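You operate a simulated robot arm through the tools that you are given. There is no shell and no other tool. Be economical: measure what you need, move in short steps, check, and stop when the job is done.

Carry out the task below with a simulated robot arm. There is one attempt and no reset: what you move stays moved.

## Task
Brush the chip in the small vice clean and lay it back in the long dish.
Fine: tighten the vice first, use the orange brush and stand it back in its cup; leave the vice wide open; the other chips stay dusty. Set down upright: orange brush. What is to be rubbed or washed off counts as gone when no trace of it is left.

The check looks at the end state, three seconds after you hand in, the way a careful person would. Anything else that was tipped, shoved, dropped, spilled or broken makes it a failure.

## Robot
A 7-joint arm with a two-finger gripper, hanging from a carriage that runs on a rail from [0.002, -2.043] to [0, 0.437] (x, y) and turns from -5.131 to 6.877 rad about z. Base frame: it is fixed where the carriage stands at the start and does not move with it; the origin is on the floor, on the carriage's upright axis, x ahead of it, y to its left, z up; the surface under the hand at the start is at about z = 0.76. Units: m, rad, N and s.
With the tool pointing down near the work surface it reaches from about 0.46 to 0.82 m from the robot's upright axis, wherever it stands. Its first joint turns from -2.496 to 2.496 rad. Places, roughly: floor of the long white dish [0.7, 0.1, 0.8]; inside of the small grey cup [0.7, 0.2, 0.8]; thumb wheel of the small vice [0.8, 0.2, 0.8]. Payload 1.37 kg.
The tool frame sits at the grasp point between the pads (the TCP): z along the fingers, y along the line on which they close. The tips reach 0.016 m beyond it. The gripper opens to 0.092 m. The gripper's body begins 0.074 m behind the TCP.
Orientation is that of the tool frame in the base frame, as [roll, pitch, yaw] about the fixed x, y, z axes, in that order (R = Rz(yaw) Ry(pitch) Rx(roll)). With the fingers straight down and closing along the base's y, the tool's x points along the base's -x, its y along +y and its z along -z.

## Interface
- The arm moves only by the tool send_rows. Its argument "rows" is one flat list of numbers, 6 for each row, row after row: the shift along the base's x, y, z in units of 20 mm (1.0 is 20 mm), then the turn, a rotation vector about the base's x, y, z in units of 8 degrees (1.0 is 8 degrees). In form: [dx, dy, dz, rx, ry, rz, dx, dy, dz, rx, ry, rz, ...]. A call has 1 to 20 rows; each row shifts and turns the commanded pose from where the row before left it. "grip" is the opening, from 0 (shut) to 1 (fully open), set as the call begins (left out, the last holds). A call with a number of a shift or a turn outside -1 to 1 is refused whole. Rows are played at 5 a second. More than 0.05 m and 0.15 rad between two rows, or a gripper value outside its range, and nothing of the call is played. Where a pose cannot be reached the arm comes as near as it can. A force on the tool above 50 N (or 10 N above the force at the start of the call, whichever is more), or a blocked arm, ends the call early, and 0.2 s more pass. Each finger halts on what it meets, pressing with about 26 N; the grip force reading is that of the motor and also rises with nothing between the fingers. The clock runs only during rows and for 0.2 s after the last one: add rows that do not move to give the fingers time. The reply holds the time, the measured pose of the TCP, the force on the tool along the base axes, the opening and the grip force, in the units named above and with some noise, with the torque about the TCP (base axes, N m) and any sound that the robot's microphone picked up.
- Cameras (640 x 400 px; columns grow to the right, rows downward): "scene" is now at [0.2875, 0.0362, 1.5529]; the picture's right is [0.48, -0.88, 0.00], its down [-0.66, -0.36, -0.66] and it looks along [0.58, 0.32, -0.75] (base axes); focal length 275 px, centre (320, 200). "wrist" rides on the gripper at [0.071, 0.019, -0.111] in the tool frame; the picture's right is [-0.26, 0.97, 0.00], its down [-0.78, -0.21, -0.59] and it looks along [-0.57, -0.15, 0.81] (tool axes); focal length 280 px, centre (320, 200). There is no depth. A picture from a camera that has moved, and an enlarged one, comes with that camera's place and axes in the base frame and with its lens.
- camera(camera): a new picture of that camera. It takes no simulated time.
- lift_body(by): slides the trunk up (or, below 0, down) by that many m; the arm and the scene camera ride with it, the base frame stays. It gives what a move gives, with no picture.
- roll_base(legs): drives the robot by 1 to 6 legs, each [ahead, left, turn to the left] in m, m and rad, along the robot's own axes; the way and the turn of a leg run together, so that a leg with both is an arc; at most 1.5 m and 3.142 rad a leg. The arm and the cameras ride along, it lands a little off, and it stops where it bumps. It keeps to its track: a leg is cut to what the track allows. It gives what a move gives.
- aim_head(pan, tilt): turns the head with the scene camera to pan (to the left, within 2.705 rad either way) and tilt (down, from -0.506 to 1.204), counted from straight ahead of the robot. It gives what a move gives.
- enlarge(camera, box): a new picture of the part [left, top, right, bottom] of that camera's present view, enlarged. It takes no simulated time.
- finish_job(): hands the job in; it is judged then, once.

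Work in short steps. Places have to be worked out from the pictures, the camera data and where the tool is seen: move nearer, look again, correct. Check each grasp and each placing, and mend what went wrong. You have 120 turns and 98 pictures in all, those below and enlarged ones among them. Open the gripper and draw the arm clear of the work before you hand the job in, unless the task says otherwise; then end with one line.

The tools are called after "Call:" as name(argument=value, ...) on one line, values as JSON. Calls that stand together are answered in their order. send_rows: Moves the arm, as the interface text tells. Its arguments: {"type":"object","properties":{"rows":{"type":"array"},"grip":{"type":"number"}},"required":["rows"]} The other tools are called the same way: lift_body (by) slides the trunk up or down; roll_base (legs) drives the base; aim_head (pan, tilt) turns the head that bears the scene camera; camera (camera) takes a picture; enlarge (camera, box) takes an enlarged picture of a part of a camera's view; finish_job () hands the job in.

At the start:

```text
time: 0.0
tcp_pos: [0.7384, 0.3039, 1.11]
tcp_rot: [-3.141, 0.001, 3.141]
ft_force: [1.2, -0.5, -0.6]
wrist_torque: [0.0, -0.02, 0.01]
width: 0.0917
finger_force: 0.1
trunk travel left (down, up): [-0.2, 0.381]
robot x, y, heading: [0.0001, 0.0037, 0.001]
head pan, tilt: [0.499, 0.845]
```

scene: 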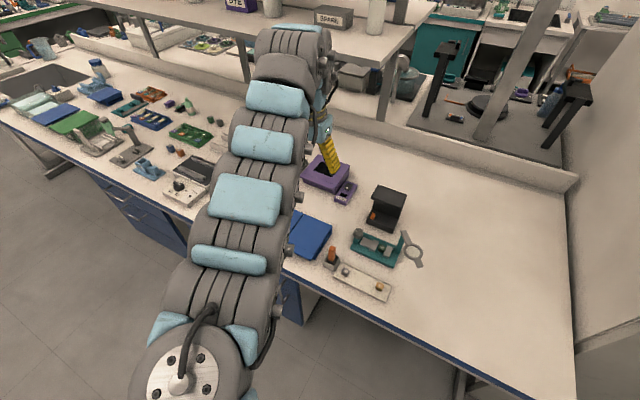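
wrist: 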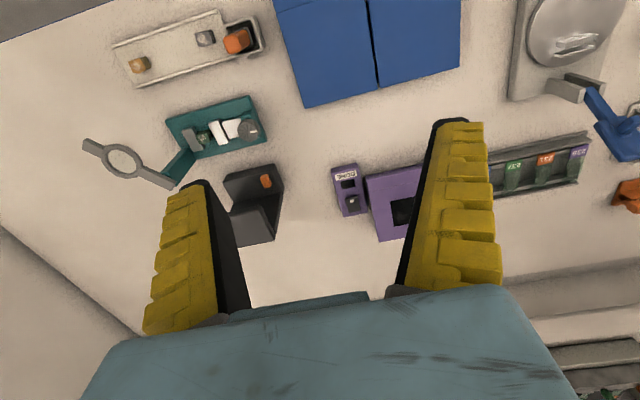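

I'll look closer at the vice, dish and cup area from both cameras.

Call:
enlarge(camera="wrist", box=[80, 0, 320, 200])

Call:
enlarge(camera="scene", box=[280, 170, 460, 310])

```text
2.00 times, centred on (200, 100) of wrist
camera zoom: at [0.6671, 0.3245, 1.2202], right [0.26, 0.97, 0.0], down [0.78, -0.21, 0.59], along [0.57, -0.15, -0.81], focal length 561 px, centre (560, 400)
```

zoom: 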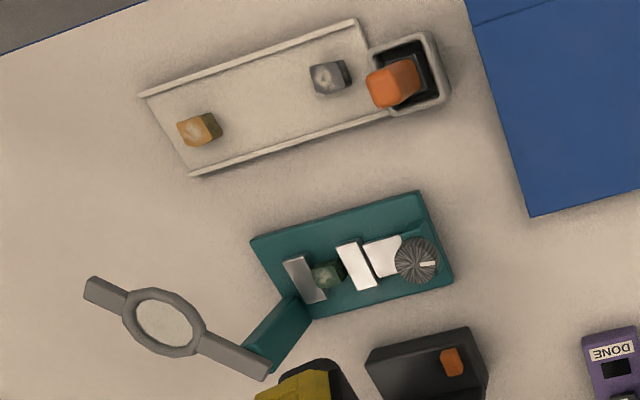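

```text
2.86 times, centred on (370, 240) of scene
camera zoom: at [0.2875, 0.0362, 1.5529], right [0.48, -0.88, 0.0], down [-0.66, -0.36, -0.66], along [0.58, 0.32, -0.75], focal length 786 px, centre (177, 86)
```

zoom: 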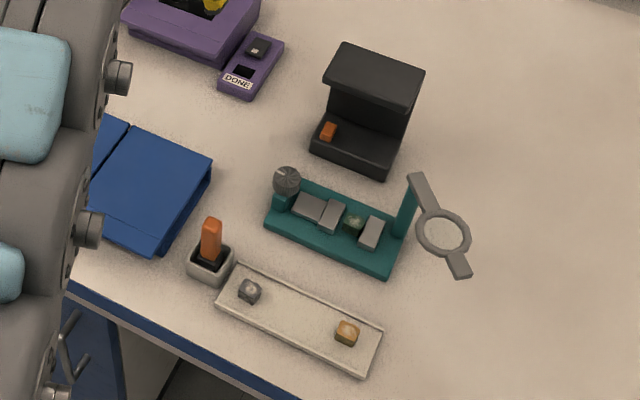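

The vice runs along y at x≈0.80, y≈0.06–0.19 (wheel at the +y end), so I'll slide the carriage left to bring it well within reach.

Call:
roll_base(legs=[[0, 0.13, 0]])

```text
time: 1.3
tcp_pos: [0.7372, 0.4355, 1.1109]
tcp_rot: [3.141, -0.001, -3.14]
ft_force: [0.0, 0.9, -0.6]
wrist_torque: [0.02, 0.0, -0.02]
width: 0.0921
finger_force: 0.1
trunk travel left (down, up): [-0.2, 0.381]
robot x, y, heading: [-0.003, 0.1295, -0.0]
head pan, tilt: [0.499, 0.845]
```

I'll bring the hand over to look at the vice from nearer with the wrist camera.

Call:
send_rows(rows=[-0.565, -1, -0.3, 0, 0, 0, -0.565, -1, -0.3, 0, 0, 0, -0.565, -1, -0.3, 0, 0, 0, -0.565, -1, -0.3, 0, 0, 0, -0.565, -1, -0.3, 0, 0, 0, -0.565, -1, -0.3, 0, 0, 0, -0.565, -1, -0.3, 0, 0, 0, -0.565, -1, -0.3, 0, 0, 0, -0.565, -1, -0.3, 0, 0, 0, -0.565, -1, -0.3, 0, 0, 0, -0.565, -1, -0.3, 0, 0, 0, -0.565, -1, -0.3, 0, 0, 0, -0.565, -1, -0.3, 0, 0, 0])

Call:
camera(camera="wrist")

Call:
camera(camera="scene")

```text
time: 4.1
tcp_pos: [0.6872, 0.3449, 1.0837]
tcp_rot: [3.14, -0.001, -3.139]
ft_force: [-0.3, 0.6, -0.1]
wrist_torque: [0.01, 0.0, -0.02]
width: 0.0918
finger_force: 0.0
out of reach, approached as far as the arm can: row 5, 6, 7, 8, 9, 10, 11, 12, 13
trunk travel left (down, up): [-0.2, 0.381]
robot x, y, heading: [-0.0036, 0.1299, -0.003]
head pan, tilt: [0.499, 0.845]
```

```text
93 pictures are left
camera wrist: at [0.6159, 0.3649, 1.1928], right [0.26, 0.97, 0.0], down [0.78, -0.21, 0.59], along [0.57, -0.15, -0.81], focal length 280 px, centre (320, 200)
```

wrist: 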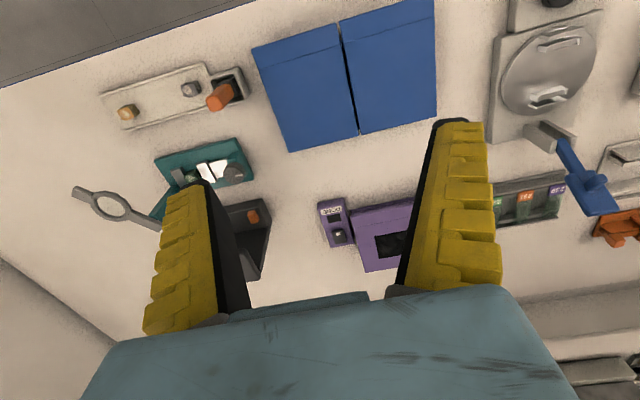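

```text
92 pictures are left
camera scene: at [0.2873, 0.1665, 1.5529], right [0.48, -0.88, 0.0], down [-0.66, -0.36, -0.66], along [0.58, 0.32, -0.75], focal length 275 px, centre (320, 200)
```

scene: 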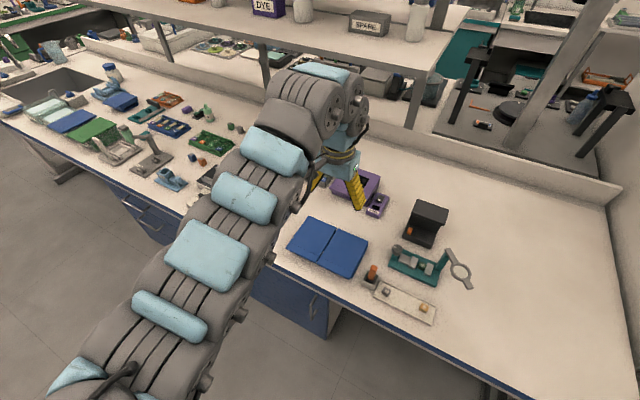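

The inner reach is limited at this height, so I'll raise the trunk, which lets the hand work lower relative to the shoulder, then try again.

Call:
lift_body(by=0.2)

Call:
send_rows(rows=[0, 0, -1, 0, 0, 0, 0, 0, -1, 0, 0, 0, 0, 0, -1, 0, 0, 0, 0, 0, -1, 0, 0, 0, 0, 0, -1, 0, 0, 0, 0, 0, -1, 0, 0, 0, 0, 0, -1, 0, 0, 0, 0, 0, -1, 0, 0, 0, 0, 0, -1, 0, 0, 0, 0, 0, -1, 0, 0, 0])

```text
time: 6.3
tcp_pos: [0.6869, 0.3445, 1.2835]
tcp_rot: [3.141, 0.0, -3.14]
ft_force: [0.0, 0.9, -0.3]
wrist_torque: [0.02, -0.01, -0.01]
width: 0.0917
finger_force: 0.1
trunk travel left (down, up): [-0.4, 0.181]
robot x, y, heading: [-0.0007, 0.1288, 0.002]
head pan, tilt: [0.499, 0.845]
```

```text
time: 8.5
tcp_pos: [0.6871, 0.3456, 1.2625]
tcp_rot: [-3.14, -0.002, -3.137]
ft_force: [0.8, 0.8, 0.6]
wrist_torque: [-0.04, 0.02, -0.02]
width: 0.0917
finger_force: 0.1
out of reach, approached as far as the arm can: row 2, 3, 4, 5, 6, 7, 8, 9, 10
trunk travel left (down, up): [-0.4, 0.181]
robot x, y, heading: [0.0022, 0.131, -0.002]
head pan, tilt: [0.499, 0.845]
```

The arm seems to be at some joint limit; I'll test moving outward and then down.

Call:
send_rows(rows=[1, 0.5, 0, 0, 0, 0, 1, 0.5, 0, 0, 0, 0, 1, 0.5, 0, 0, 0, 0])

Call:
send_rows(rows=[0, 0, -1, 0, 0, 0, 0, 0, -1, 0, 0, 0, 0, 0, -1, 0, 0, 0, 0, 0, -1, 0, 0, 0, 0, 0, -1, 0, 0, 0, 0, 0, -1, 0, 0, 0, 0, 0, -1, 0, 0, 0, 0, 0, -1, 0, 0, 0])

```text
time: 9.3
tcp_pos: [0.7479, 0.3762, 1.2634]
tcp_rot: [-3.141, -0.001, -3.139]
ft_force: [-0.5, 0.5, 0.0]
wrist_torque: [0.0, -0.05, 0.01]
width: 0.0919
finger_force: 0.1
trunk travel left (down, up): [-0.4, 0.181]
robot x, y, heading: [-0.0004, 0.1302, 0.003]
head pan, tilt: [0.499, 0.845]
```

```text
time: 11.1
tcp_pos: [0.7474, 0.3756, 1.1038]
tcp_rot: [3.141, -0.002, -3.141]
ft_force: [0.1, 0.4, 0.1]
wrist_torque: [-0.01, 0.05, 0.0]
width: 0.0918
finger_force: 0.0
trunk travel left (down, up): [-0.4, 0.181]
robot x, y, heading: [0.0007, 0.1268, 0.004]
head pan, tilt: [0.499, 0.845]
```

Going down works at larger radius. Now swing toward the vice side.

Call:
send_rows(rows=[0, -1, 0, 0, 0, 0, 0, -1, 0, 0, 0, 0, 0, -1, 0, 0, 0, 0, 0, -1, 0, 0, 0, 0, 0, -1, 0, 0, 0, 0, 0, -1, 0, 0, 0, 0, 0, -1, 0, 0, 0, 0, 0, -1, 0, 0, 0, 0, 0, -1, 0, 0, 0, 0])

Call:
send_rows(rows=[-1, 0, -0.2, 0, 0, 0, -1, 0, -0.2, 0, 0, 0, -1, 0, -0.2, 0, 0, 0, -1, 0, -0.2, 0, 0, 0, -1, 0, -0.2, 0, 0, 0, -1, 0, -0.2, 0, 0, 0])

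Call:
camera(camera="wrist")

```text
time: 13.1
tcp_pos: [0.7472, 0.196, 1.1037]
tcp_rot: [-3.141, 0.0, -3.138]
ft_force: [-0.7, -0.2, 0.1]
wrist_torque: [-0.03, -0.02, -0.01]
width: 0.0918
finger_force: 0.1
trunk travel left (down, up): [-0.4, 0.181]
robot x, y, heading: [0.0005, 0.1312, 0.004]
head pan, tilt: [0.499, 0.845]
```

```text
time: 14.5
tcp_pos: [0.7008, 0.2006, 1.0647]
tcp_rot: [3.138, 0.001, -3.14]
ft_force: [-0.7, -0.6, 0.8]
wrist_torque: [0.02, 0.02, 0.06]
width: 0.0921
finger_force: 0.1
out of reach, approached as far as the arm can: row 2, 3, 4, 5, 6
trunk travel left (down, up): [-0.4, 0.181]
robot x, y, heading: [0.0005, 0.1312, -0.002]
head pan, tilt: [0.499, 0.845]
```

```text
91 pictures are left
camera wrist: at [0.63, 0.2193, 1.1736], right [0.26, 0.97, 0.0], down [0.78, -0.21, 0.59], along [0.57, -0.15, -0.81], focal length 280 px, centre (320, 200)
```

wrist: 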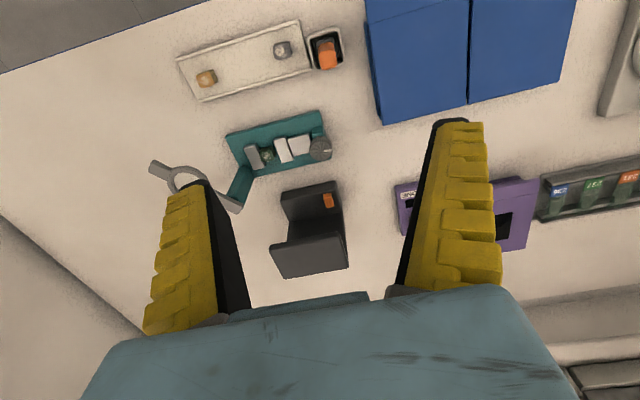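

The hand now sits above the vice; I'll enlarge the vice/dish area to locate the parts.

Call:
enlarge(camera="wrist", box=[140, 10, 380, 160])

Call:
enlarge(camera="wrist", box=[210, 100, 350, 190])

Call:
enlarge(camera="scene", box=[340, 190, 500, 330])

```text
2.67 times, centred on (260, 85) of wrist
camera zoom: at [0.63, 0.2193, 1.1736], right [0.26, 0.97, 0.0], down [0.78, -0.21, 0.59], along [0.57, -0.15, -0.81], focal length 748 px, centre (480, 507)
```

zoom: 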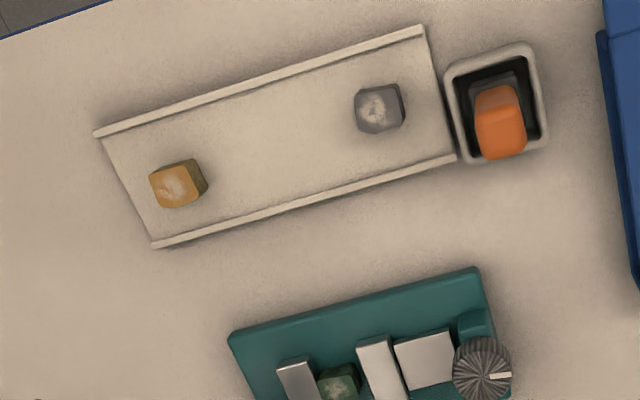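

```text
4.44 times, centred on (280, 145) of wrist
camera zoom: at [0.63, 0.2193, 1.1736], right [0.26, 0.97, 0.0], down [0.78, -0.21, 0.59], along [0.57, -0.15, -0.81], focal length 1246 px, centre (498, 444)
```

zoom: 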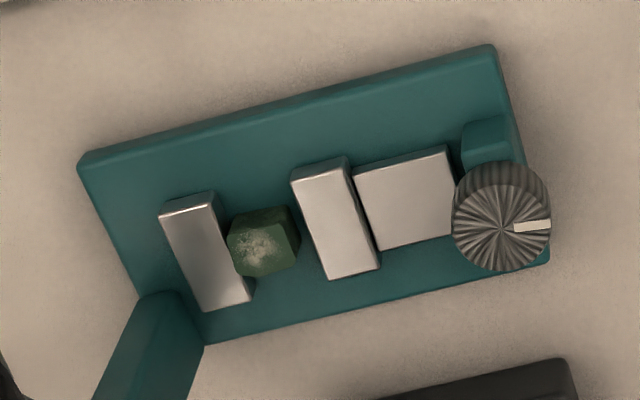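

```text
2.86 times, centred on (420, 260) of scene
camera zoom: at [0.2874, 0.1665, 1.7529], right [0.48, -0.88, 0.0], down [-0.66, -0.36, -0.66], along [0.58, 0.32, -0.75], focal length 786 px, centre (34, 29)
```

zoom: 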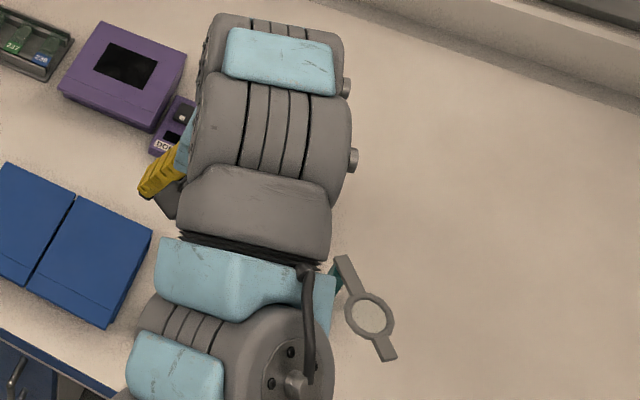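

Estimates: wheel ≈ (0.80, 0.175), chip ≈ (0.793, 0.096), moving jaw y≈0.122, brush/cup ≈ (0.683, 0.214). I'll go lower for a closer look and to see heights.

Call:
send_rows(rows=[0, -0.5, -1, 0, 0, 0, 0, -0.5, -1, 0, 0, 0, 0, -0.5, -1, 0, 0, 0, 0, -0.5, -1, 0, 0, 0, 0, -0.5, -1, 0, 0, 0, -1, 0, 0, 0, 0, 0, -1, 0, 0, 0, 0, 0, -1, 0, 0, 0, 0, 0])

Call:
camera(camera="wrist")

```text
time: 16.3
tcp_pos: [0.6425, 0.1486, 0.9648]
tcp_rot: [3.141, 0.002, 3.141]
ft_force: [-0.1, -0.8, 0.6]
wrist_torque: [-0.07, 0.04, 0.03]
width: 0.0919
finger_force: 0.2
trunk travel left (down, up): [-0.4, 0.181]
robot x, y, heading: [0.0011, 0.1292, 0.001]
head pan, tilt: [0.499, 0.845]
```

```text
87 pictures are left
camera wrist: at [0.5707, 0.1692, 1.075], right [0.26, 0.97, 0.0], down [0.78, -0.21, 0.59], along [0.57, -0.15, -0.81], focal length 280 px, centre (320, 200)
```

wrist: 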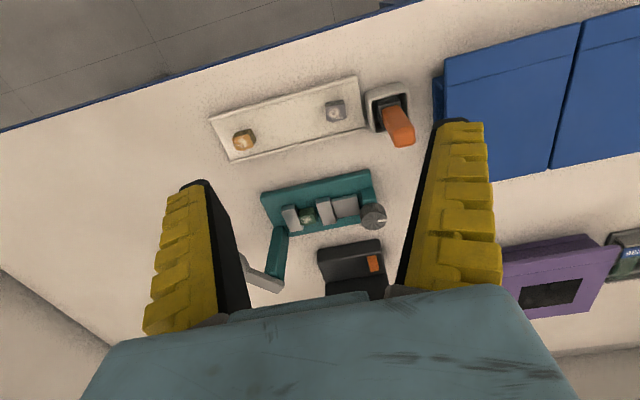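

Nearer and inner reach works here. Enlarging the vice and the brush.

Call:
enlarge(camera="wrist", box=[250, 150, 410, 250])

Call:
enlarge(camera="wrist", box=[290, 60, 450, 160])

```text
4.00 times, centred on (330, 200) of wrist
camera zoom: at [0.5707, 0.1692, 1.075], right [0.26, 0.97, 0.0], down [0.78, -0.21, 0.59], along [0.57, -0.15, -0.81], focal length 1122 px, centre (280, 200)
```

zoom: 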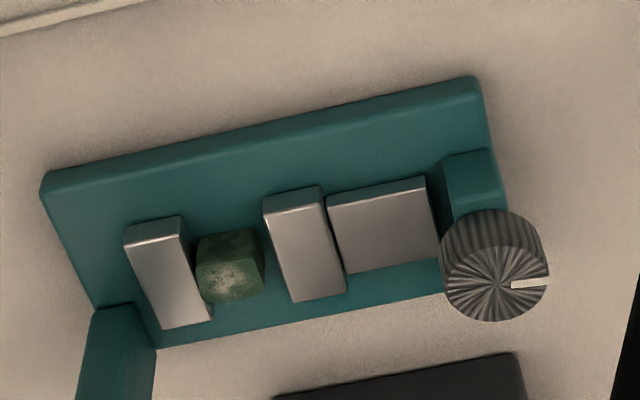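

```text
4.00 times, centred on (370, 110) of wrist
camera zoom: at [0.5707, 0.1692, 1.075], right [0.26, 0.97, 0.0], down [0.78, -0.21, 0.59], along [0.57, -0.15, -0.81], focal length 1122 px, centre (120, 560)
```

zoom: 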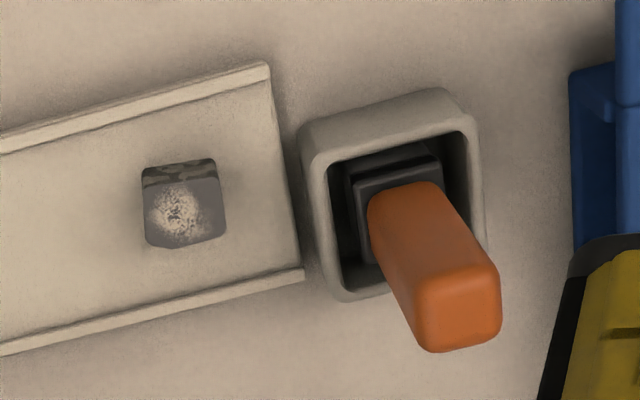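

Triangulating gives wheel centre ≈ (0.801, 0.176), spanning z≈0.80–0.816; chip ≈ (0.80, 0.092, top 0.79); brush handle ≈ (0.685, 0.2125, top 0.861). I'll go above the wheel, turning the hand +45°.

Call:
send_rows(rows=[0.881, 0.152, -0.2, 0, 0, 0.625, 0.881, 0.152, -0.2, 0, 0, 0.625, 0.881, 0.152, -0.2, 0, 0, 0.625, 0.881, 0.152, -0.2, 0, 0, 0.625, 0.881, 0.152, -0.2, 0, 0, 0.625, 0.881, 0.152, -0.2, 0, 0, 0.625, 0.881, 0.152, -0.2, 0, 0, 0.625, 0.881, 0.152, -0.2, 0, 0, 0.625, 0.881, 0.152, -0.2, 0, 0, 0.625], grip=0.6)

Call:
camera(camera="wrist")

Call:
aim_head(pan=-0.05, tilt=0.95)

Call:
camera(camera="scene")

```text
time: 18.3
tcp_pos: [0.7903, 0.1754, 0.927]
tcp_rot: [-3.141, -0.002, -2.394]
ft_force: [-0.1, 0.7, 1.1]
wrist_torque: [0.0, -0.03, -0.01]
width: 0.0579
finger_force: 1.8
out of reach, approached as far as the arm can: row 9
trunk travel left (down, up): [-0.4, 0.181]
robot x, y, heading: [0.0003, 0.1288, 0.003]
head pan, tilt: [0.499, 0.845]
```

```text
84 pictures are left
camera wrist: at [0.7243, 0.1423, 1.0384], right [-0.46, 0.89, 0.0], down [0.72, 0.37, 0.59], along [0.52, 0.27, -0.81], focal length 280 px, centre (320, 200)
```

wrist: 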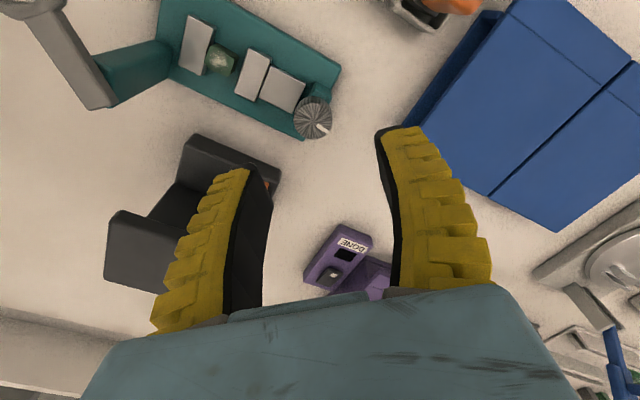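

```text
time: 19.2
tcp_pos: [0.7907, 0.1744, 0.9308]
tcp_rot: [3.141, 0.0, -2.399]
ft_force: [-0.2, 0.6, 0.5]
wrist_torque: [0.01, 0.02, -0.01]
width: 0.0579
finger_force: 2.5
trunk travel left (down, up): [-0.4, 0.181]
robot x, y, heading: [-0.0002, 0.1284, 0.004]
head pan, tilt: [-0.051, 0.949]
```

```text
83 pictures are left
camera scene: at [0.2911, 0.1253, 1.745], right [-0.05, -1.0, 0.0], down [-0.81, 0.04, -0.58], along [0.58, -0.03, -0.81], focal length 275 px, centre (320, 200)
```

scene: 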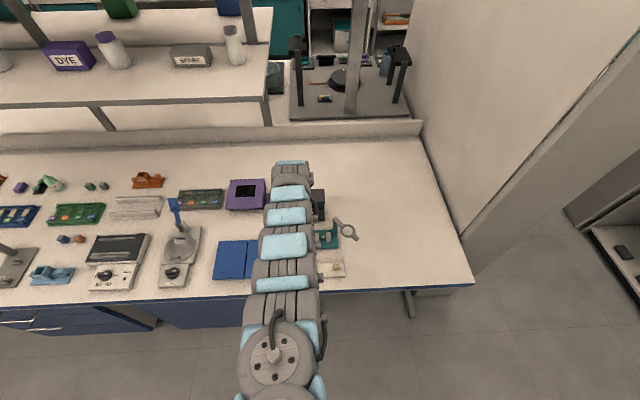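

Reach at this trunk height ends just short, so I'll raise the hand and lower the trunk back to its original height.

Call:
send_rows(rows=[-0.3, 0, 1, 0, 0, 0, -0.3, 0, 1, 0, 0, 0, 0, 0, 1, 0, 0, 0, 0, 0, 1, 0, 0, 0, 0, 0, 1, 0, 0, 0, 0, 0, 1, 0, 0, 0, 0, 0, 1, 0, 0, 0, 0, 0, 1, 0, 0, 0])

Call:
lift_body(by=-0.2)

```text
time: 21.0
tcp_pos: [0.7788, 0.1738, 1.0905]
tcp_rot: [3.141, 0.0, -2.357]
ft_force: [0.2, 0.3, 0.5]
wrist_torque: [0.03, -0.01, 0.0]
width: 0.058
finger_force: 1.4
trunk travel left (down, up): [-0.4, 0.181]
robot x, y, heading: [-0.0012, 0.1302, 0.003]
head pan, tilt: [-0.051, 0.949]
```

```text
time: 23.2
tcp_pos: [0.7793, 0.1757, 0.8895]
tcp_rot: [3.14, -0.001, -2.354]
ft_force: [-0.1, -0.5, 0.2]
wrist_torque: [0.03, -0.01, 0.02]
width: 0.0579
finger_force: 1.9
trunk travel left (down, up): [-0.2, 0.381]
robot x, y, heading: [-0.0002, 0.1305, -0.003]
head pan, tilt: [-0.051, 0.949]
```

Now shift over the wheel and check with the wrist camera.

Call:
send_rows(rows=[0.55, 0, 0, 0, 0, 0, 0.55, 0, -0.5, 0, 0, 0, 0, 0, 0, 0, 0, 0])

Call:
enlarge(camera="wrist", box=[160, 0, 480, 200])

```text
time: 24.0
tcp_pos: [0.7993, 0.1734, 0.8796]
tcp_rot: [3.141, -0.001, -2.354]
ft_force: [0.7, 0.0, -0.5]
wrist_torque: [-0.01, 0.01, -0.03]
width: 0.0579
finger_force: 1.9
trunk travel left (down, up): [-0.2, 0.381]
robot x, y, heading: [-0.0, 0.1298, 0.001]
head pan, tilt: [-0.051, 0.949]
```

```text
2.00 times, centred on (320, 100) of wrist
camera zoom: at [0.7368, 0.1387, 0.9894], right [-0.5, 0.87, 0.0], down [0.7, 0.4, 0.59], along [0.51, 0.29, -0.81], focal length 561 px, centre (320, 400)
```

zoom: 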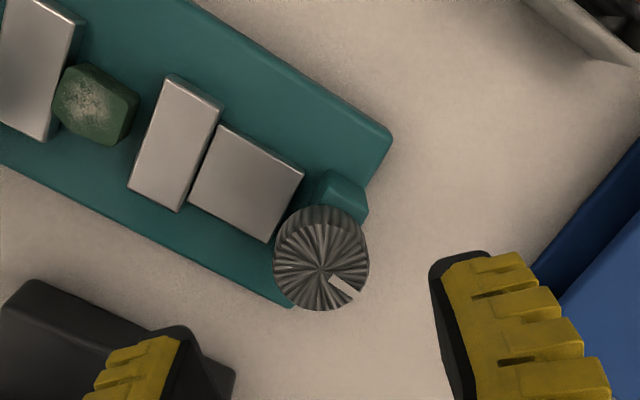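

Wheel confirmed at ≈(0.800, 0.176). Descend to z≈0.815 and then close on it.

Call:
send_rows(rows=[0, 0.05, -0.8, 0, 0, 0, 0, 0.05, -0.8, 0, 0, 0, 0, 0, -0.8, 0, 0, 0, 0, 0, -0.8, 0, 0, 0])

Call:
send_rows(rows=[0, 0, 0, 0, 0, 0, 0, 0, 0, 0, 0, 0, 0, 0, 0, 0, 0, 0], grip=0.15)

Call:
camera(camera="wrist")

```text
time: 25.0
tcp_pos: [0.801, 0.1777, 0.8161]
tcp_rot: [-3.141, 0.0, -2.355]
ft_force: [-0.1, -0.6, -0.1]
wrist_torque: [-0.03, 0.03, 0.0]
width: 0.0579
finger_force: 2.0
trunk travel left (down, up): [-0.2, 0.381]
robot x, y, heading: [0.0035, 0.1327, -0.001]
head pan, tilt: [-0.051, 0.949]
```

```text
time: 25.8
tcp_pos: [0.8013, 0.1759, 0.8161]
tcp_rot: [-3.14, 0.002, -2.358]
ft_force: [-4.7, -1.9, 13.3]
wrist_torque: [-0.36, 0.38, 0.0]
width: 0.0239
finger_force: 28.2
trunk travel left (down, up): [-0.2, 0.381]
robot x, y, heading: [-0.0007, 0.1311, 0.004]
head pan, tilt: [-0.051, 0.949]
```

```text
81 pictures are left
camera wrist: at [0.7378, 0.1404, 0.9268], right [-0.5, 0.87, 0.0], down [0.7, 0.4, 0.59], along [0.51, 0.29, -0.81], focal length 280 px, centre (320, 200)
```

wrist: 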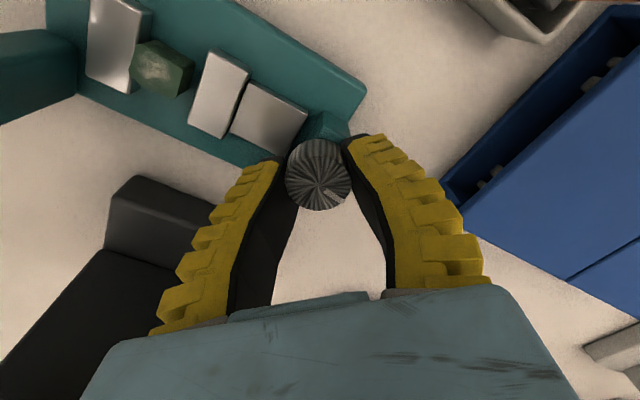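

The wheel is held (24 mm). Try turning clockwise slightly and look for jaw movement.

Call:
send_rows(rows=[0, 0, 0, 0, 0, -0.7, 0, 0, 0, 0, 0, -0.7, 0, 0, 0, 0, 0, -0.7, 0, 0, 0, 0, 0, -0.7])

Call:
camera(camera="wrist")

```text
time: 26.8
tcp_pos: [0.8011, 0.1745, 0.8169]
tcp_rot: [-3.139, 0.0, -2.747]
ft_force: [-2.7, -4.6, 15.8]
wrist_torque: [-0.19, 0.34, -0.01]
width: 0.0237
finger_force: 28.4
trunk travel left (down, up): [-0.2, 0.381]
robot x, y, heading: [-0.0029, 0.128, 0.006]
head pan, tilt: [-0.051, 0.949]
```

```text
80 pictures are left
camera wrist: at [0.7291, 0.1668, 0.9266], right [-0.13, 0.99, 0.0], down [0.8, 0.1, 0.59], along [0.58, 0.07, -0.81], focal length 280 px, centre (320, 200)
```

wrist: 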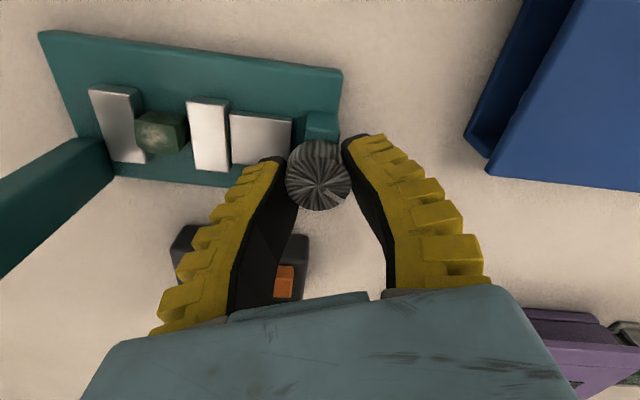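

The wheel turns with the hand. I'll continue clockwise and compare the jaw gap.

Call:
enlarge(camera="wrist", box=[60, 40, 360, 230])

Call:
send_rows(rows=[0, 0, 0, 0, 0, -0.8, 0, 0, 0, 0, 0, -0.8, 0, 0, 0, 0, 0, -0.8, 0, 0, 0, 0, 0, -0.8, 0, 0, 0, 0, 0, -0.8])

Call:
enlarge(camera="wrist", box=[60, 40, 360, 230])

```text
2.11 times, centred on (210, 135) of wrist
camera zoom: at [0.7291, 0.1668, 0.9266], right [-0.13, 0.99, 0.0], down [0.8, 0.1, 0.59], along [0.58, 0.07, -0.81], focal length 590 px, centre (552, 337)
```

zoom: 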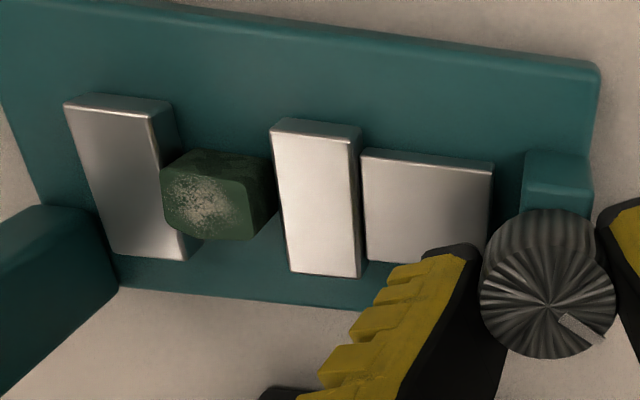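

```text
time: 28.0
tcp_pos: [0.8016, 0.1739, 0.8162]
tcp_rot: [-3.141, 0.001, 2.976]
ft_force: [-5.9, -10.1, 20.3]
wrist_torque: [-0.09, 0.18, 0.04]
width: 0.024
finger_force: 28.2
trunk travel left (down, up): [-0.2, 0.381]
robot x, y, heading: [-0.0011, 0.1311, 0.006]
head pan, tilt: [-0.051, 0.949]
```

```text
2.11 times, centred on (210, 135) of wrist
camera zoom: at [0.7354, 0.2057, 0.9263], right [0.42, 0.91, 0.0], down [0.73, -0.34, 0.59], along [0.54, -0.25, -0.81], focal length 590 px, centre (552, 337)
```

zoom: 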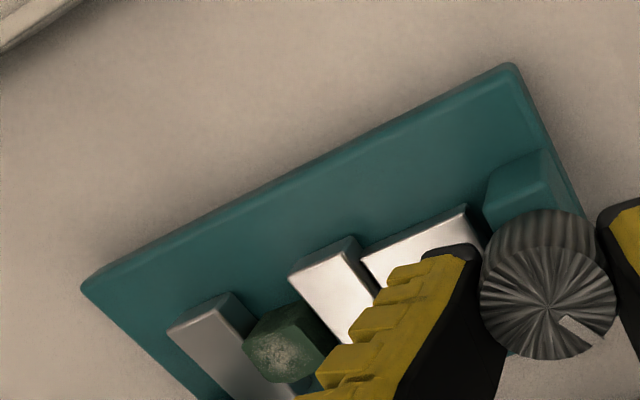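

The gap seems to narrow a bit. Continue clockwise, watching torque.

Call:
send_rows(rows=[0, 0, 0, 0, 0, -0.8, 0, 0, 0, 0, 0, -0.8, 0, 0, 0, 0, 0, -0.8, 0, 0, 0, 0, 0, -0.8, 0, 0, 0, 0, 0, -0.8])

Call:
send_rows(rows=[0, 0, 0, 0, 0, -0.8, 0, 0, 0, 0, 0, -0.8, 0, 0, 0, 0, 0, -0.8, 0, 0, 0, 0, 0, -0.8, 0, 0, 0, 0, 0, -0.8])

Call:
camera(camera="wrist")

```text
time: 29.2
tcp_pos: [0.7998, 0.1742, 0.8149]
tcp_rot: [-3.139, 0.001, 2.419]
ft_force: [-16.8, -12.4, 25.1]
wrist_torque: [0.02, 0.28, 0.16]
width: 0.023
finger_force: 28.1
trunk travel left (down, up): [-0.2, 0.381]
robot x, y, heading: [0.0031, 0.1305, 0.001]
head pan, tilt: [-0.051, 0.949]
```

```text
time: 30.4
tcp_pos: [0.7998, 0.1758, 0.8154]
tcp_rot: [-3.141, 0.003, 1.857]
ft_force: [-15.5, -9.9, 24.3]
wrist_torque: [-0.28, 0.26, 0.05]
width: 0.0217
finger_force: 28.0
trunk travel left (down, up): [-0.2, 0.381]
robot x, y, heading: [-0.0034, 0.1286, -0.001]
head pan, tilt: [-0.051, 0.949]
```

```text
77 pictures are left
camera wrist: at [0.7986, 0.2489, 0.9252], right [1.0, 0.02, 0.0], down [0.02, -0.81, 0.59], along [0.01, -0.59, -0.81], focal length 280 px, centre (320, 200)
```

wrist: 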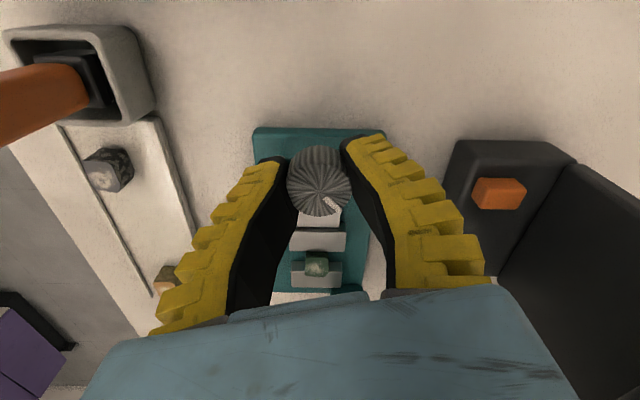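

Now the jaws are visible between the fingers; enlarge.

Call:
enlarge(camera="wrist", box=[250, 130, 400, 300])

```text
2.35 times, centred on (325, 215) of wrist
camera zoom: at [0.7986, 0.2489, 0.9252], right [1.0, 0.02, 0.0], down [0.02, -0.81, 0.59], along [0.01, -0.59, -0.81], focal length 660 px, centre (308, 165)
```

zoom: 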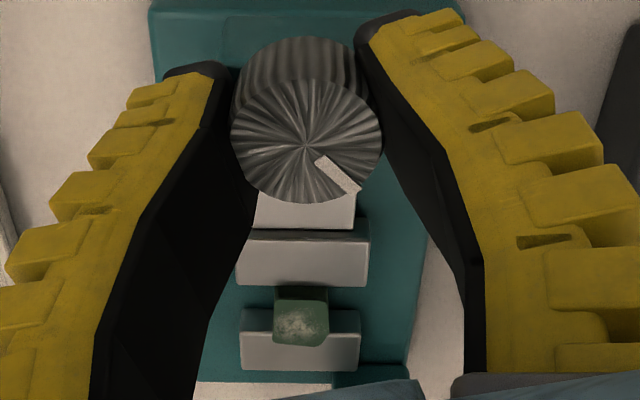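

No slip so far (mark fixed relative to the fingers, ~119° turned). Continue clockwise.

Call:
send_rows(rows=[0, 0, 0, 0, 0, -0.8, 0, 0, 0, 0, 0, -0.8, 0, 0, 0, 0, 0, -0.8, 0, 0, 0, 0, 0, -0.8, 0, 0, 0, 0, 0, -0.8])

Call:
enlarge(camera="wrist", box=[220, 120, 420, 290])

```text
time: 31.6
tcp_pos: [0.8011, 0.1747, 0.815]
tcp_rot: [3.142, 0.0, 1.301]
ft_force: [-16.7, -9.5, 26.5]
wrist_torque: [0.01, 0.36, 0.26]
width: 0.0209
finger_force: 28.0
trunk travel left (down, up): [-0.2, 0.381]
robot x, y, heading: [-0.0004, 0.1292, -0.001]
head pan, tilt: [-0.051, 0.949]
```

```text
2.35 times, centred on (320, 205) of wrist
camera zoom: at [0.8377, 0.2387, 0.9252], right [0.86, -0.51, 0.0], down [-0.41, -0.69, 0.59], along [-0.3, -0.51, -0.81], focal length 660 px, centre (320, 188)
```

zoom: 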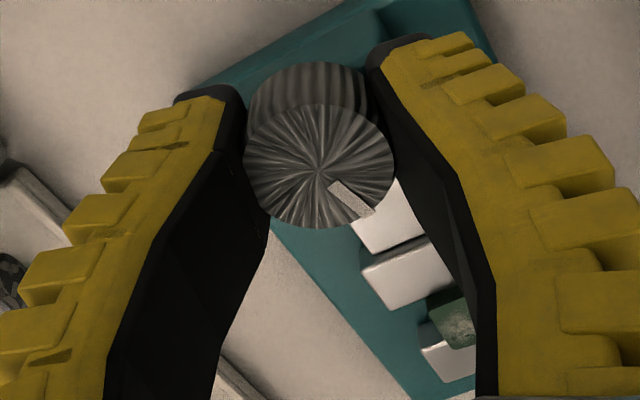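

Torque is building (0.26 Nm). I'll release, rise and rotate back to the original angle to inspect and regrip.

Call:
send_rows(rows=[0, 0, 0, 0, 0, 0, 0, 0, 0, 0, 0, 0, 0, 0, 1, 0, 0, 0, 0, 0, 1, 0, 0, 0, 0, 0, 1, 0, 0, 0], grip=0.6)

Call:
send_rows(rows=[0, 0, 0, 0, 0, 1, 0, 0, 0, 0, 0, 1, 0, 0, 0, 0, 0, 1, 0, 0, 0, 0, 0, 1, 0, 0, 0, 0, 0, 1, 0, 0, 0, 0, 0, 1, 0, 0, 0, 0, 0, 1, 0, 0, 0, 0, 0, 1, 0, 0, 0, 0, 0, 1, 0, 0, 0, 0, 0, 1, 0, 0, 0, 0, 0, 1, 0, 0, 0, 0, 0, 1, 0, 0, 0, 0, 0, 1, 0, 0, 0, 0, 0, 1, 0, 0, 0, 0, 0, 1, 0, 0, 0, 0, 0, 1, 0, 0, 0, 0, 0, 1, 0, 0, 0, 0, 0, 1, 0, 0, 0, 0, 0, 1])

Call:
enlarge(camera="wrist", box=[80, 0, 400, 200])

```text
time: 32.8
tcp_pos: [0.8013, 0.1769, 0.8757]
tcp_rot: [3.141, 0.001, 1.304]
ft_force: [0.3, -0.7, -0.5]
wrist_torque: [-0.01, 0.0, 0.0]
width: 0.0581
finger_force: 2.1
trunk travel left (down, up): [-0.2, 0.381]
robot x, y, heading: [0.0015, 0.1286, 0.001]
head pan, tilt: [-0.051, 0.949]
```

```text
time: 36.8
tcp_pos: [0.801, 0.1785, 0.8754]
tcp_rot: [3.141, 0.001, -2.325]
ft_force: [-0.2, 0.4, 0.0]
wrist_torque: [0.02, 0.0, -0.01]
width: 0.0578
finger_force: 1.8
trunk travel left (down, up): [-0.2, 0.381]
robot x, y, heading: [0.0005, 0.1304, -0.003]
head pan, tilt: [-0.051, 0.949]
```

```text
2.00 times, centred on (240, 100) of wrist
camera zoom: at [0.7381, 0.1398, 0.9858], right [-0.52, 0.85, 0.0], down [0.69, 0.42, 0.59], along [0.5, 0.31, -0.81], focal length 561 px, centre (480, 400)
```

zoom: 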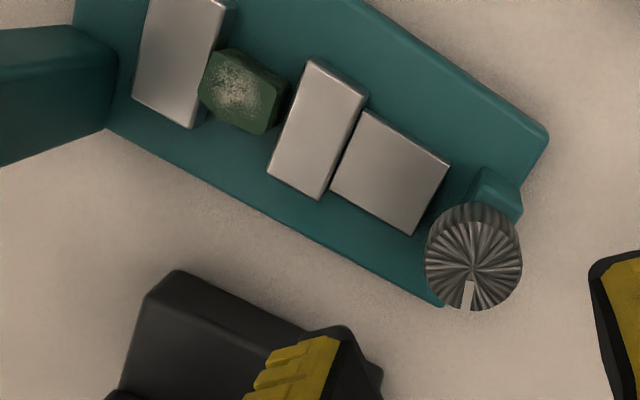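

The mark shows only ~58° net turn and the jaw gap has shrunk. I'll back off, un-rotate, and look straight across the jaw gap.

Call:
send_rows(rows=[-0.5, 0, 1, 0, 0, -0.8, -0.5, 0, 1, 0, 0, -0.8, 0, -0.6, 1, 0, 0, -0.8, 0, -0.6, 0, 0, 0, -0.8, 0, -0.6, 0, 0, 0, -0.8, 0, -0.6, 0, 0, 0, -0.8, 0, -0.6, 0, 0, 0, -0.8])

Call:
enlarge(camera="wrist", box=[220, 80, 420, 230])

```text
time: 38.4
tcp_pos: [0.7811, 0.1163, 0.9348]
tcp_rot: [-3.141, 0.0, -3.11]
ft_force: [-0.3, 0.5, -0.9]
wrist_torque: [-0.01, 0.02, 0.0]
width: 0.0581
finger_force: 2.4
trunk travel left (down, up): [-0.2, 0.381]
robot x, y, heading: [0.0001, 0.1333, 0.002]
head pan, tilt: [-0.051, 0.949]
```

```text
2.67 times, centred on (320, 155) of wrist
camera zoom: at [0.709, 0.1349, 1.0452], right [0.23, 0.97, 0.0], down [0.79, -0.19, 0.59], along [0.57, -0.14, -0.81], focal length 748 px, centre (320, 320)
```

zoom: 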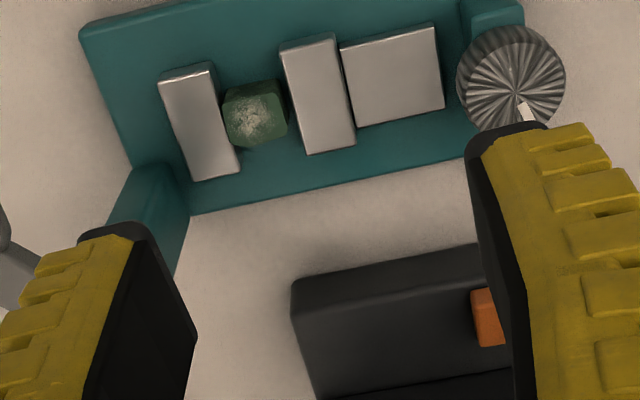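

Zoom in on the chip/jaw contact.

Call:
enlarge(camera="wrist", box=[270, 95, 346, 143])

```text
8.33 times, centred on (308, 119) of wrist
camera zoom: at [0.709, 0.1349, 1.0452], right [0.23, 0.97, 0.0], down [0.79, -0.19, 0.59], along [0.57, -0.14, -0.81], focal length 2337 px, centre (420, 875)
```

zoom: 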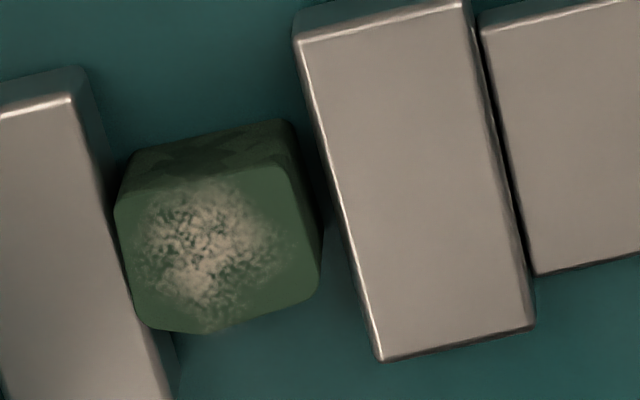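

There is still ~2 mm gap, so it isn't clamped yet. I'll regrip at a larger + angle and turn clockwise more, ending where the jaws remain visible.

Call:
send_rows(rows=[0.3, 0.5, 0, 0, 0, 1, 0.3, 0.5, 0, 0, 0, 1, 0.4, 0.5, 0, 0, 0, 1, 0, 0.5, 0, 0, 0, 1, 0, 0.5, 0, 0, 0, 1, 0, 0.5, 0, 0, 0, 1, 0, 0, 0, 0, 0, 1, 0, 0, 0, 0, 0, 1, 0, 0, 0, 0, 0, 1, 0, 0, 0, 0, 0, 1, 0, 0, 0, 0, 0, 1, 0, 0, 0, 0, 0, 1, 0, 0, 0, 0, 0, 1])

Call:
enlarge(camera="wrist", box=[160, 0, 480, 200])

```text
time: 41.2
tcp_pos: [0.8018, 0.1774, 0.9346]
tcp_rot: [-3.142, 0.0, -1.29]
ft_force: [-0.1, 0.5, 0.1]
wrist_torque: [0.0, 0.02, -0.03]
width: 0.0581
finger_force: 1.9
trunk travel left (down, up): [-0.2, 0.381]
robot x, y, heading: [-0.0004, 0.1274, 0.001]
head pan, tilt: [-0.051, 0.949]
```

```text
2.00 times, centred on (320, 100) of wrist
camera zoom: at [0.8018, 0.1041, 1.0458], right [-1.0, -0.01, 0.0], down [-0.01, 0.81, 0.59], along [-0.01, 0.59, -0.81], focal length 561 px, centre (320, 400)
```

zoom: 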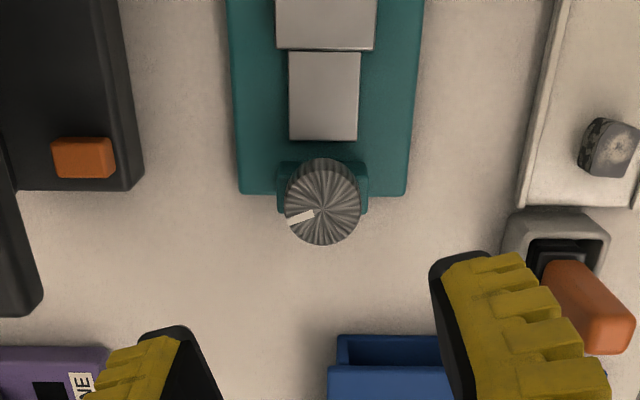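

Clear view: mark points ~+18°. Descend, grip, and turn a little, checking in between.

Call:
send_rows(rows=[0, -0.05, -1, 0, 0, 0, 0, 0, -1, 0, 0, 0, 0, 0, -1, 0, 0, 0, 0, 0, -1, 0, 0, 0, 0, 0, -1, 0, 0, 0, 0, 0, -0.9, 0, 0, 0])

Call:
send_rows(rows=[0, 0, 0, 0, 0, 0, 0, 0, 0, 0, 0, 0, 0, 0, 0, 0, 0, 0], grip=0.15)

Call:
send_rows(rows=[0, 0, 0, 0, 0, -0.8, 0, 0, 0, 0, 0, -0.8, 0, 0, 0, 0, 0, -0.8, 0, 0, 0, 0, 0, -0.8, 0, 0, 0, 0, 0, -0.8])

Call:
camera(camera="wrist")

```text
time: 42.6
tcp_pos: [0.7994, 0.1771, 0.8174]
tcp_rot: [3.139, 0.001, -1.293]
ft_force: [-0.5, -0.1, 0.4]
wrist_torque: [-0.03, 0.02, 0.02]
width: 0.0578
finger_force: 2.5
trunk travel left (down, up): [-0.2, 0.381]
robot x, y, heading: [-0.0001, 0.1322, 0.0]
head pan, tilt: [-0.051, 0.949]
```

```text
time: 43.4
tcp_pos: [0.7997, 0.1744, 0.817]
tcp_rot: [3.139, -0.003, -1.294]
ft_force: [-7.9, -4.3, 5.9]
wrist_torque: [-0.14, 0.0, -0.03]
width: 0.0244
finger_force: 27.6
trunk travel left (down, up): [-0.2, 0.381]
robot x, y, heading: [0.0002, 0.1264, 0.0]
head pan, tilt: [-0.051, 0.949]
```

```text
time: 44.6
tcp_pos: [0.8004, 0.1739, 0.8172]
tcp_rot: [-3.141, -0.002, -1.854]
ft_force: [-6.7, -5.3, 8.7]
wrist_torque: [-0.29, 0.17, -0.01]
width: 0.0239
finger_force: 28.0
trunk travel left (down, up): [-0.2, 0.381]
robot x, y, heading: [0.0025, 0.1311, 0.001]
head pan, tilt: [-0.051, 0.949]
```

```text
70 pictures are left
camera wrist: at [0.7617, 0.1128, 0.9274], right [-0.85, 0.52, 0.0], down [0.42, 0.69, 0.59], along [0.31, 0.5, -0.81], focal length 280 px, centre (320, 200)
```

wrist: 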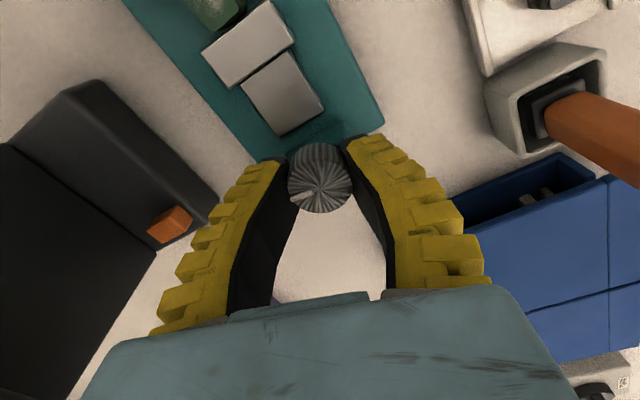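

Turning with no torque yet. Continue.

Call:
send_rows(rows=[0, 0, 0, 0, 0, -0.8, 0, 0, 0, 0, 0, -0.8, 0, 0, 0, 0, 0, -0.8, 0, 0, 0, 0, 0, -0.8])

Call:
camera(camera="wrist")

Call:
send_rows(rows=[0, 0, 0, 0, 0, -0.8, 0, 0, 0, 0, 0, -0.8, 0, 0, 0, 0, 0, -0.8, 0, 0, 0, 0, 0, -0.8])

Call:
enlarge(camera="wrist", box=[80, 30, 400, 230])

```text
time: 45.6
tcp_pos: [0.8009, 0.1742, 0.818]
tcp_rot: [3.14, -0.001, -2.303]
ft_force: [-9.8, -4.8, 12.2]
wrist_torque: [-0.19, 0.29, -0.01]
width: 0.0239
finger_force: 27.8
trunk travel left (down, up): [-0.2, 0.381]
robot x, y, heading: [0.0003, 0.1314, -0.004]
head pan, tilt: [-0.051, 0.949]
```

```text
69 pictures are left
camera wrist: at [0.7385, 0.1355, 0.9273], right [-0.54, 0.84, 0.0], down [0.68, 0.44, 0.59], along [0.49, 0.32, -0.81], focal length 280 px, centre (320, 200)
```

wrist: 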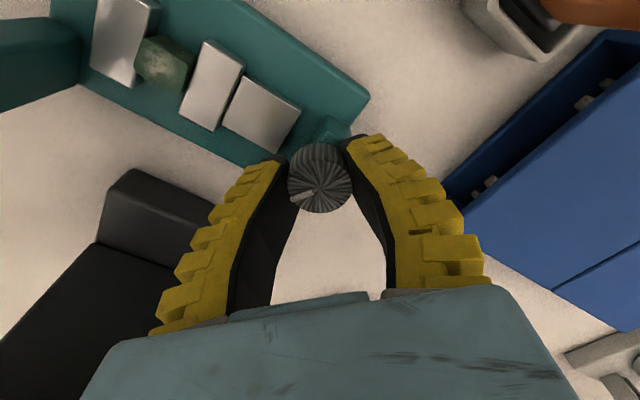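

```text
time: 46.6
tcp_pos: [0.7998, 0.1747, 0.8165]
tcp_rot: [3.141, -0.001, -2.751]
ft_force: [-9.5, -5.5, 13.9]
wrist_torque: [0.01, 0.14, 0.05]
width: 0.0241
finger_force: 27.8
trunk travel left (down, up): [-0.2, 0.381]
robot x, y, heading: [0.0011, 0.134, 0.004]
head pan, tilt: [-0.051, 0.949]
```

```text
2.00 times, centred on (240, 130) of wrist
camera zoom: at [0.7273, 0.1659, 0.9273], right [-0.13, 0.99, 0.0], down [0.8, 0.1, 0.59], along [0.58, 0.07, -0.81], focal length 561 px, centre (480, 340)
```

zoom: 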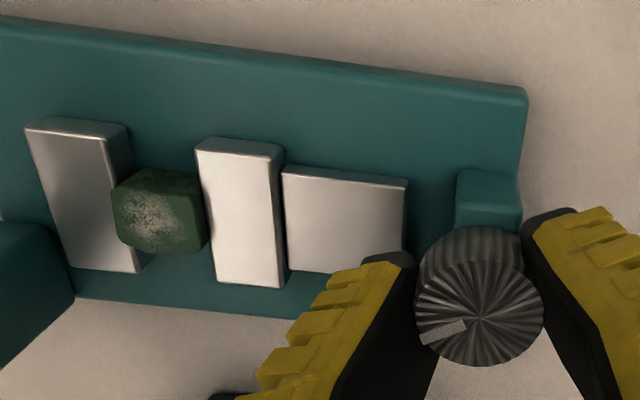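

Jaws close in on the chip. Continue clockwise until resistance.

Call:
send_rows(rows=[0, 0, 0, 0, 0, -0.8, 0, 0, 0, 0, 0, -0.8, 0, 0, 0, 0, 0, -0.8, 0, 0, 0, 0, 0, -0.8])

Call:
send_rows(rows=[0, 0, 0, 0, 0, -0.8, 0, 0, 0, 0, 0, -0.8, 0, 0, 0, 0, 0, -0.8, 0, 0, 0, 0, 0, -0.8])

Call:
send_rows(rows=[0, 0, 0, 0, 0, -0.8, 0, 0, 0, 0, 0, -0.8, 0, 0, 0, 0, 0, -0.8, 0, 0, 0, 0, 0, -0.8])

Call:
enlarge(camera="wrist", box=[250, 130, 400, 300])

```text
time: 47.6
tcp_pos: [0.8012, 0.1741, 0.817]
tcp_rot: [-3.139, -0.001, 3.09]
ft_force: [-9.9, -6.6, 12.7]
wrist_torque: [-0.01, 0.35, 0.2]
width: 0.0239
finger_force: 28.2
trunk travel left (down, up): [-0.2, 0.381]
robot x, y, heading: [-0.0041, 0.1329, 0.0]
head pan, tilt: [-0.051, 0.949]
```

```text
time: 48.6
tcp_pos: [0.8002, 0.1748, 0.8176]
tcp_rot: [3.141, -0.001, 2.641]
ft_force: [-1.1, -5.0, -3.0]
wrist_torque: [-0.06, -0.03, 0.09]
width: 0.0239
finger_force: 27.9
trunk travel left (down, up): [-0.2, 0.381]
robot x, y, heading: [0.0002, 0.132, 0.0]
head pan, tilt: [-0.051, 0.949]
```

```text
time: 49.6
tcp_pos: [0.8001, 0.1743, 0.8174]
tcp_rot: [-3.139, 0.0, 2.195]
ft_force: [-6.2, -4.4, 3.8]
wrist_torque: [-0.06, 0.04, 0.25]
width: 0.0209
finger_force: 27.9
trunk travel left (down, up): [-0.2, 0.381]
robot x, y, heading: [-0.0035, 0.1326, -0.001]
head pan, tilt: [-0.051, 0.949]
```

```text
2.35 times, centred on (325, 215) of wrist
camera zoom: at [0.7743, 0.2441, 0.9275], right [0.94, 0.35, 0.0], down [0.28, -0.76, 0.59], along [0.21, -0.55, -0.81], focal length 660 px, centre (308, 165)
```

zoom: 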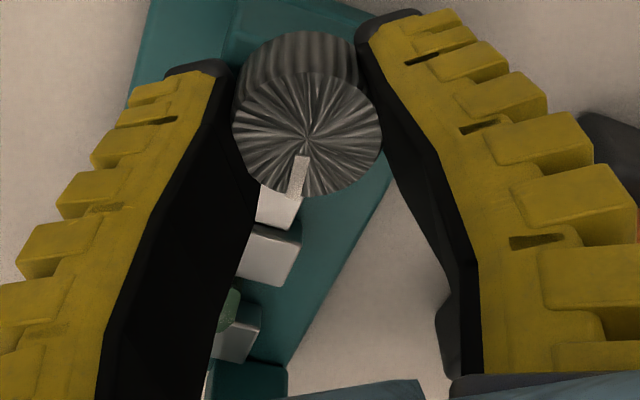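

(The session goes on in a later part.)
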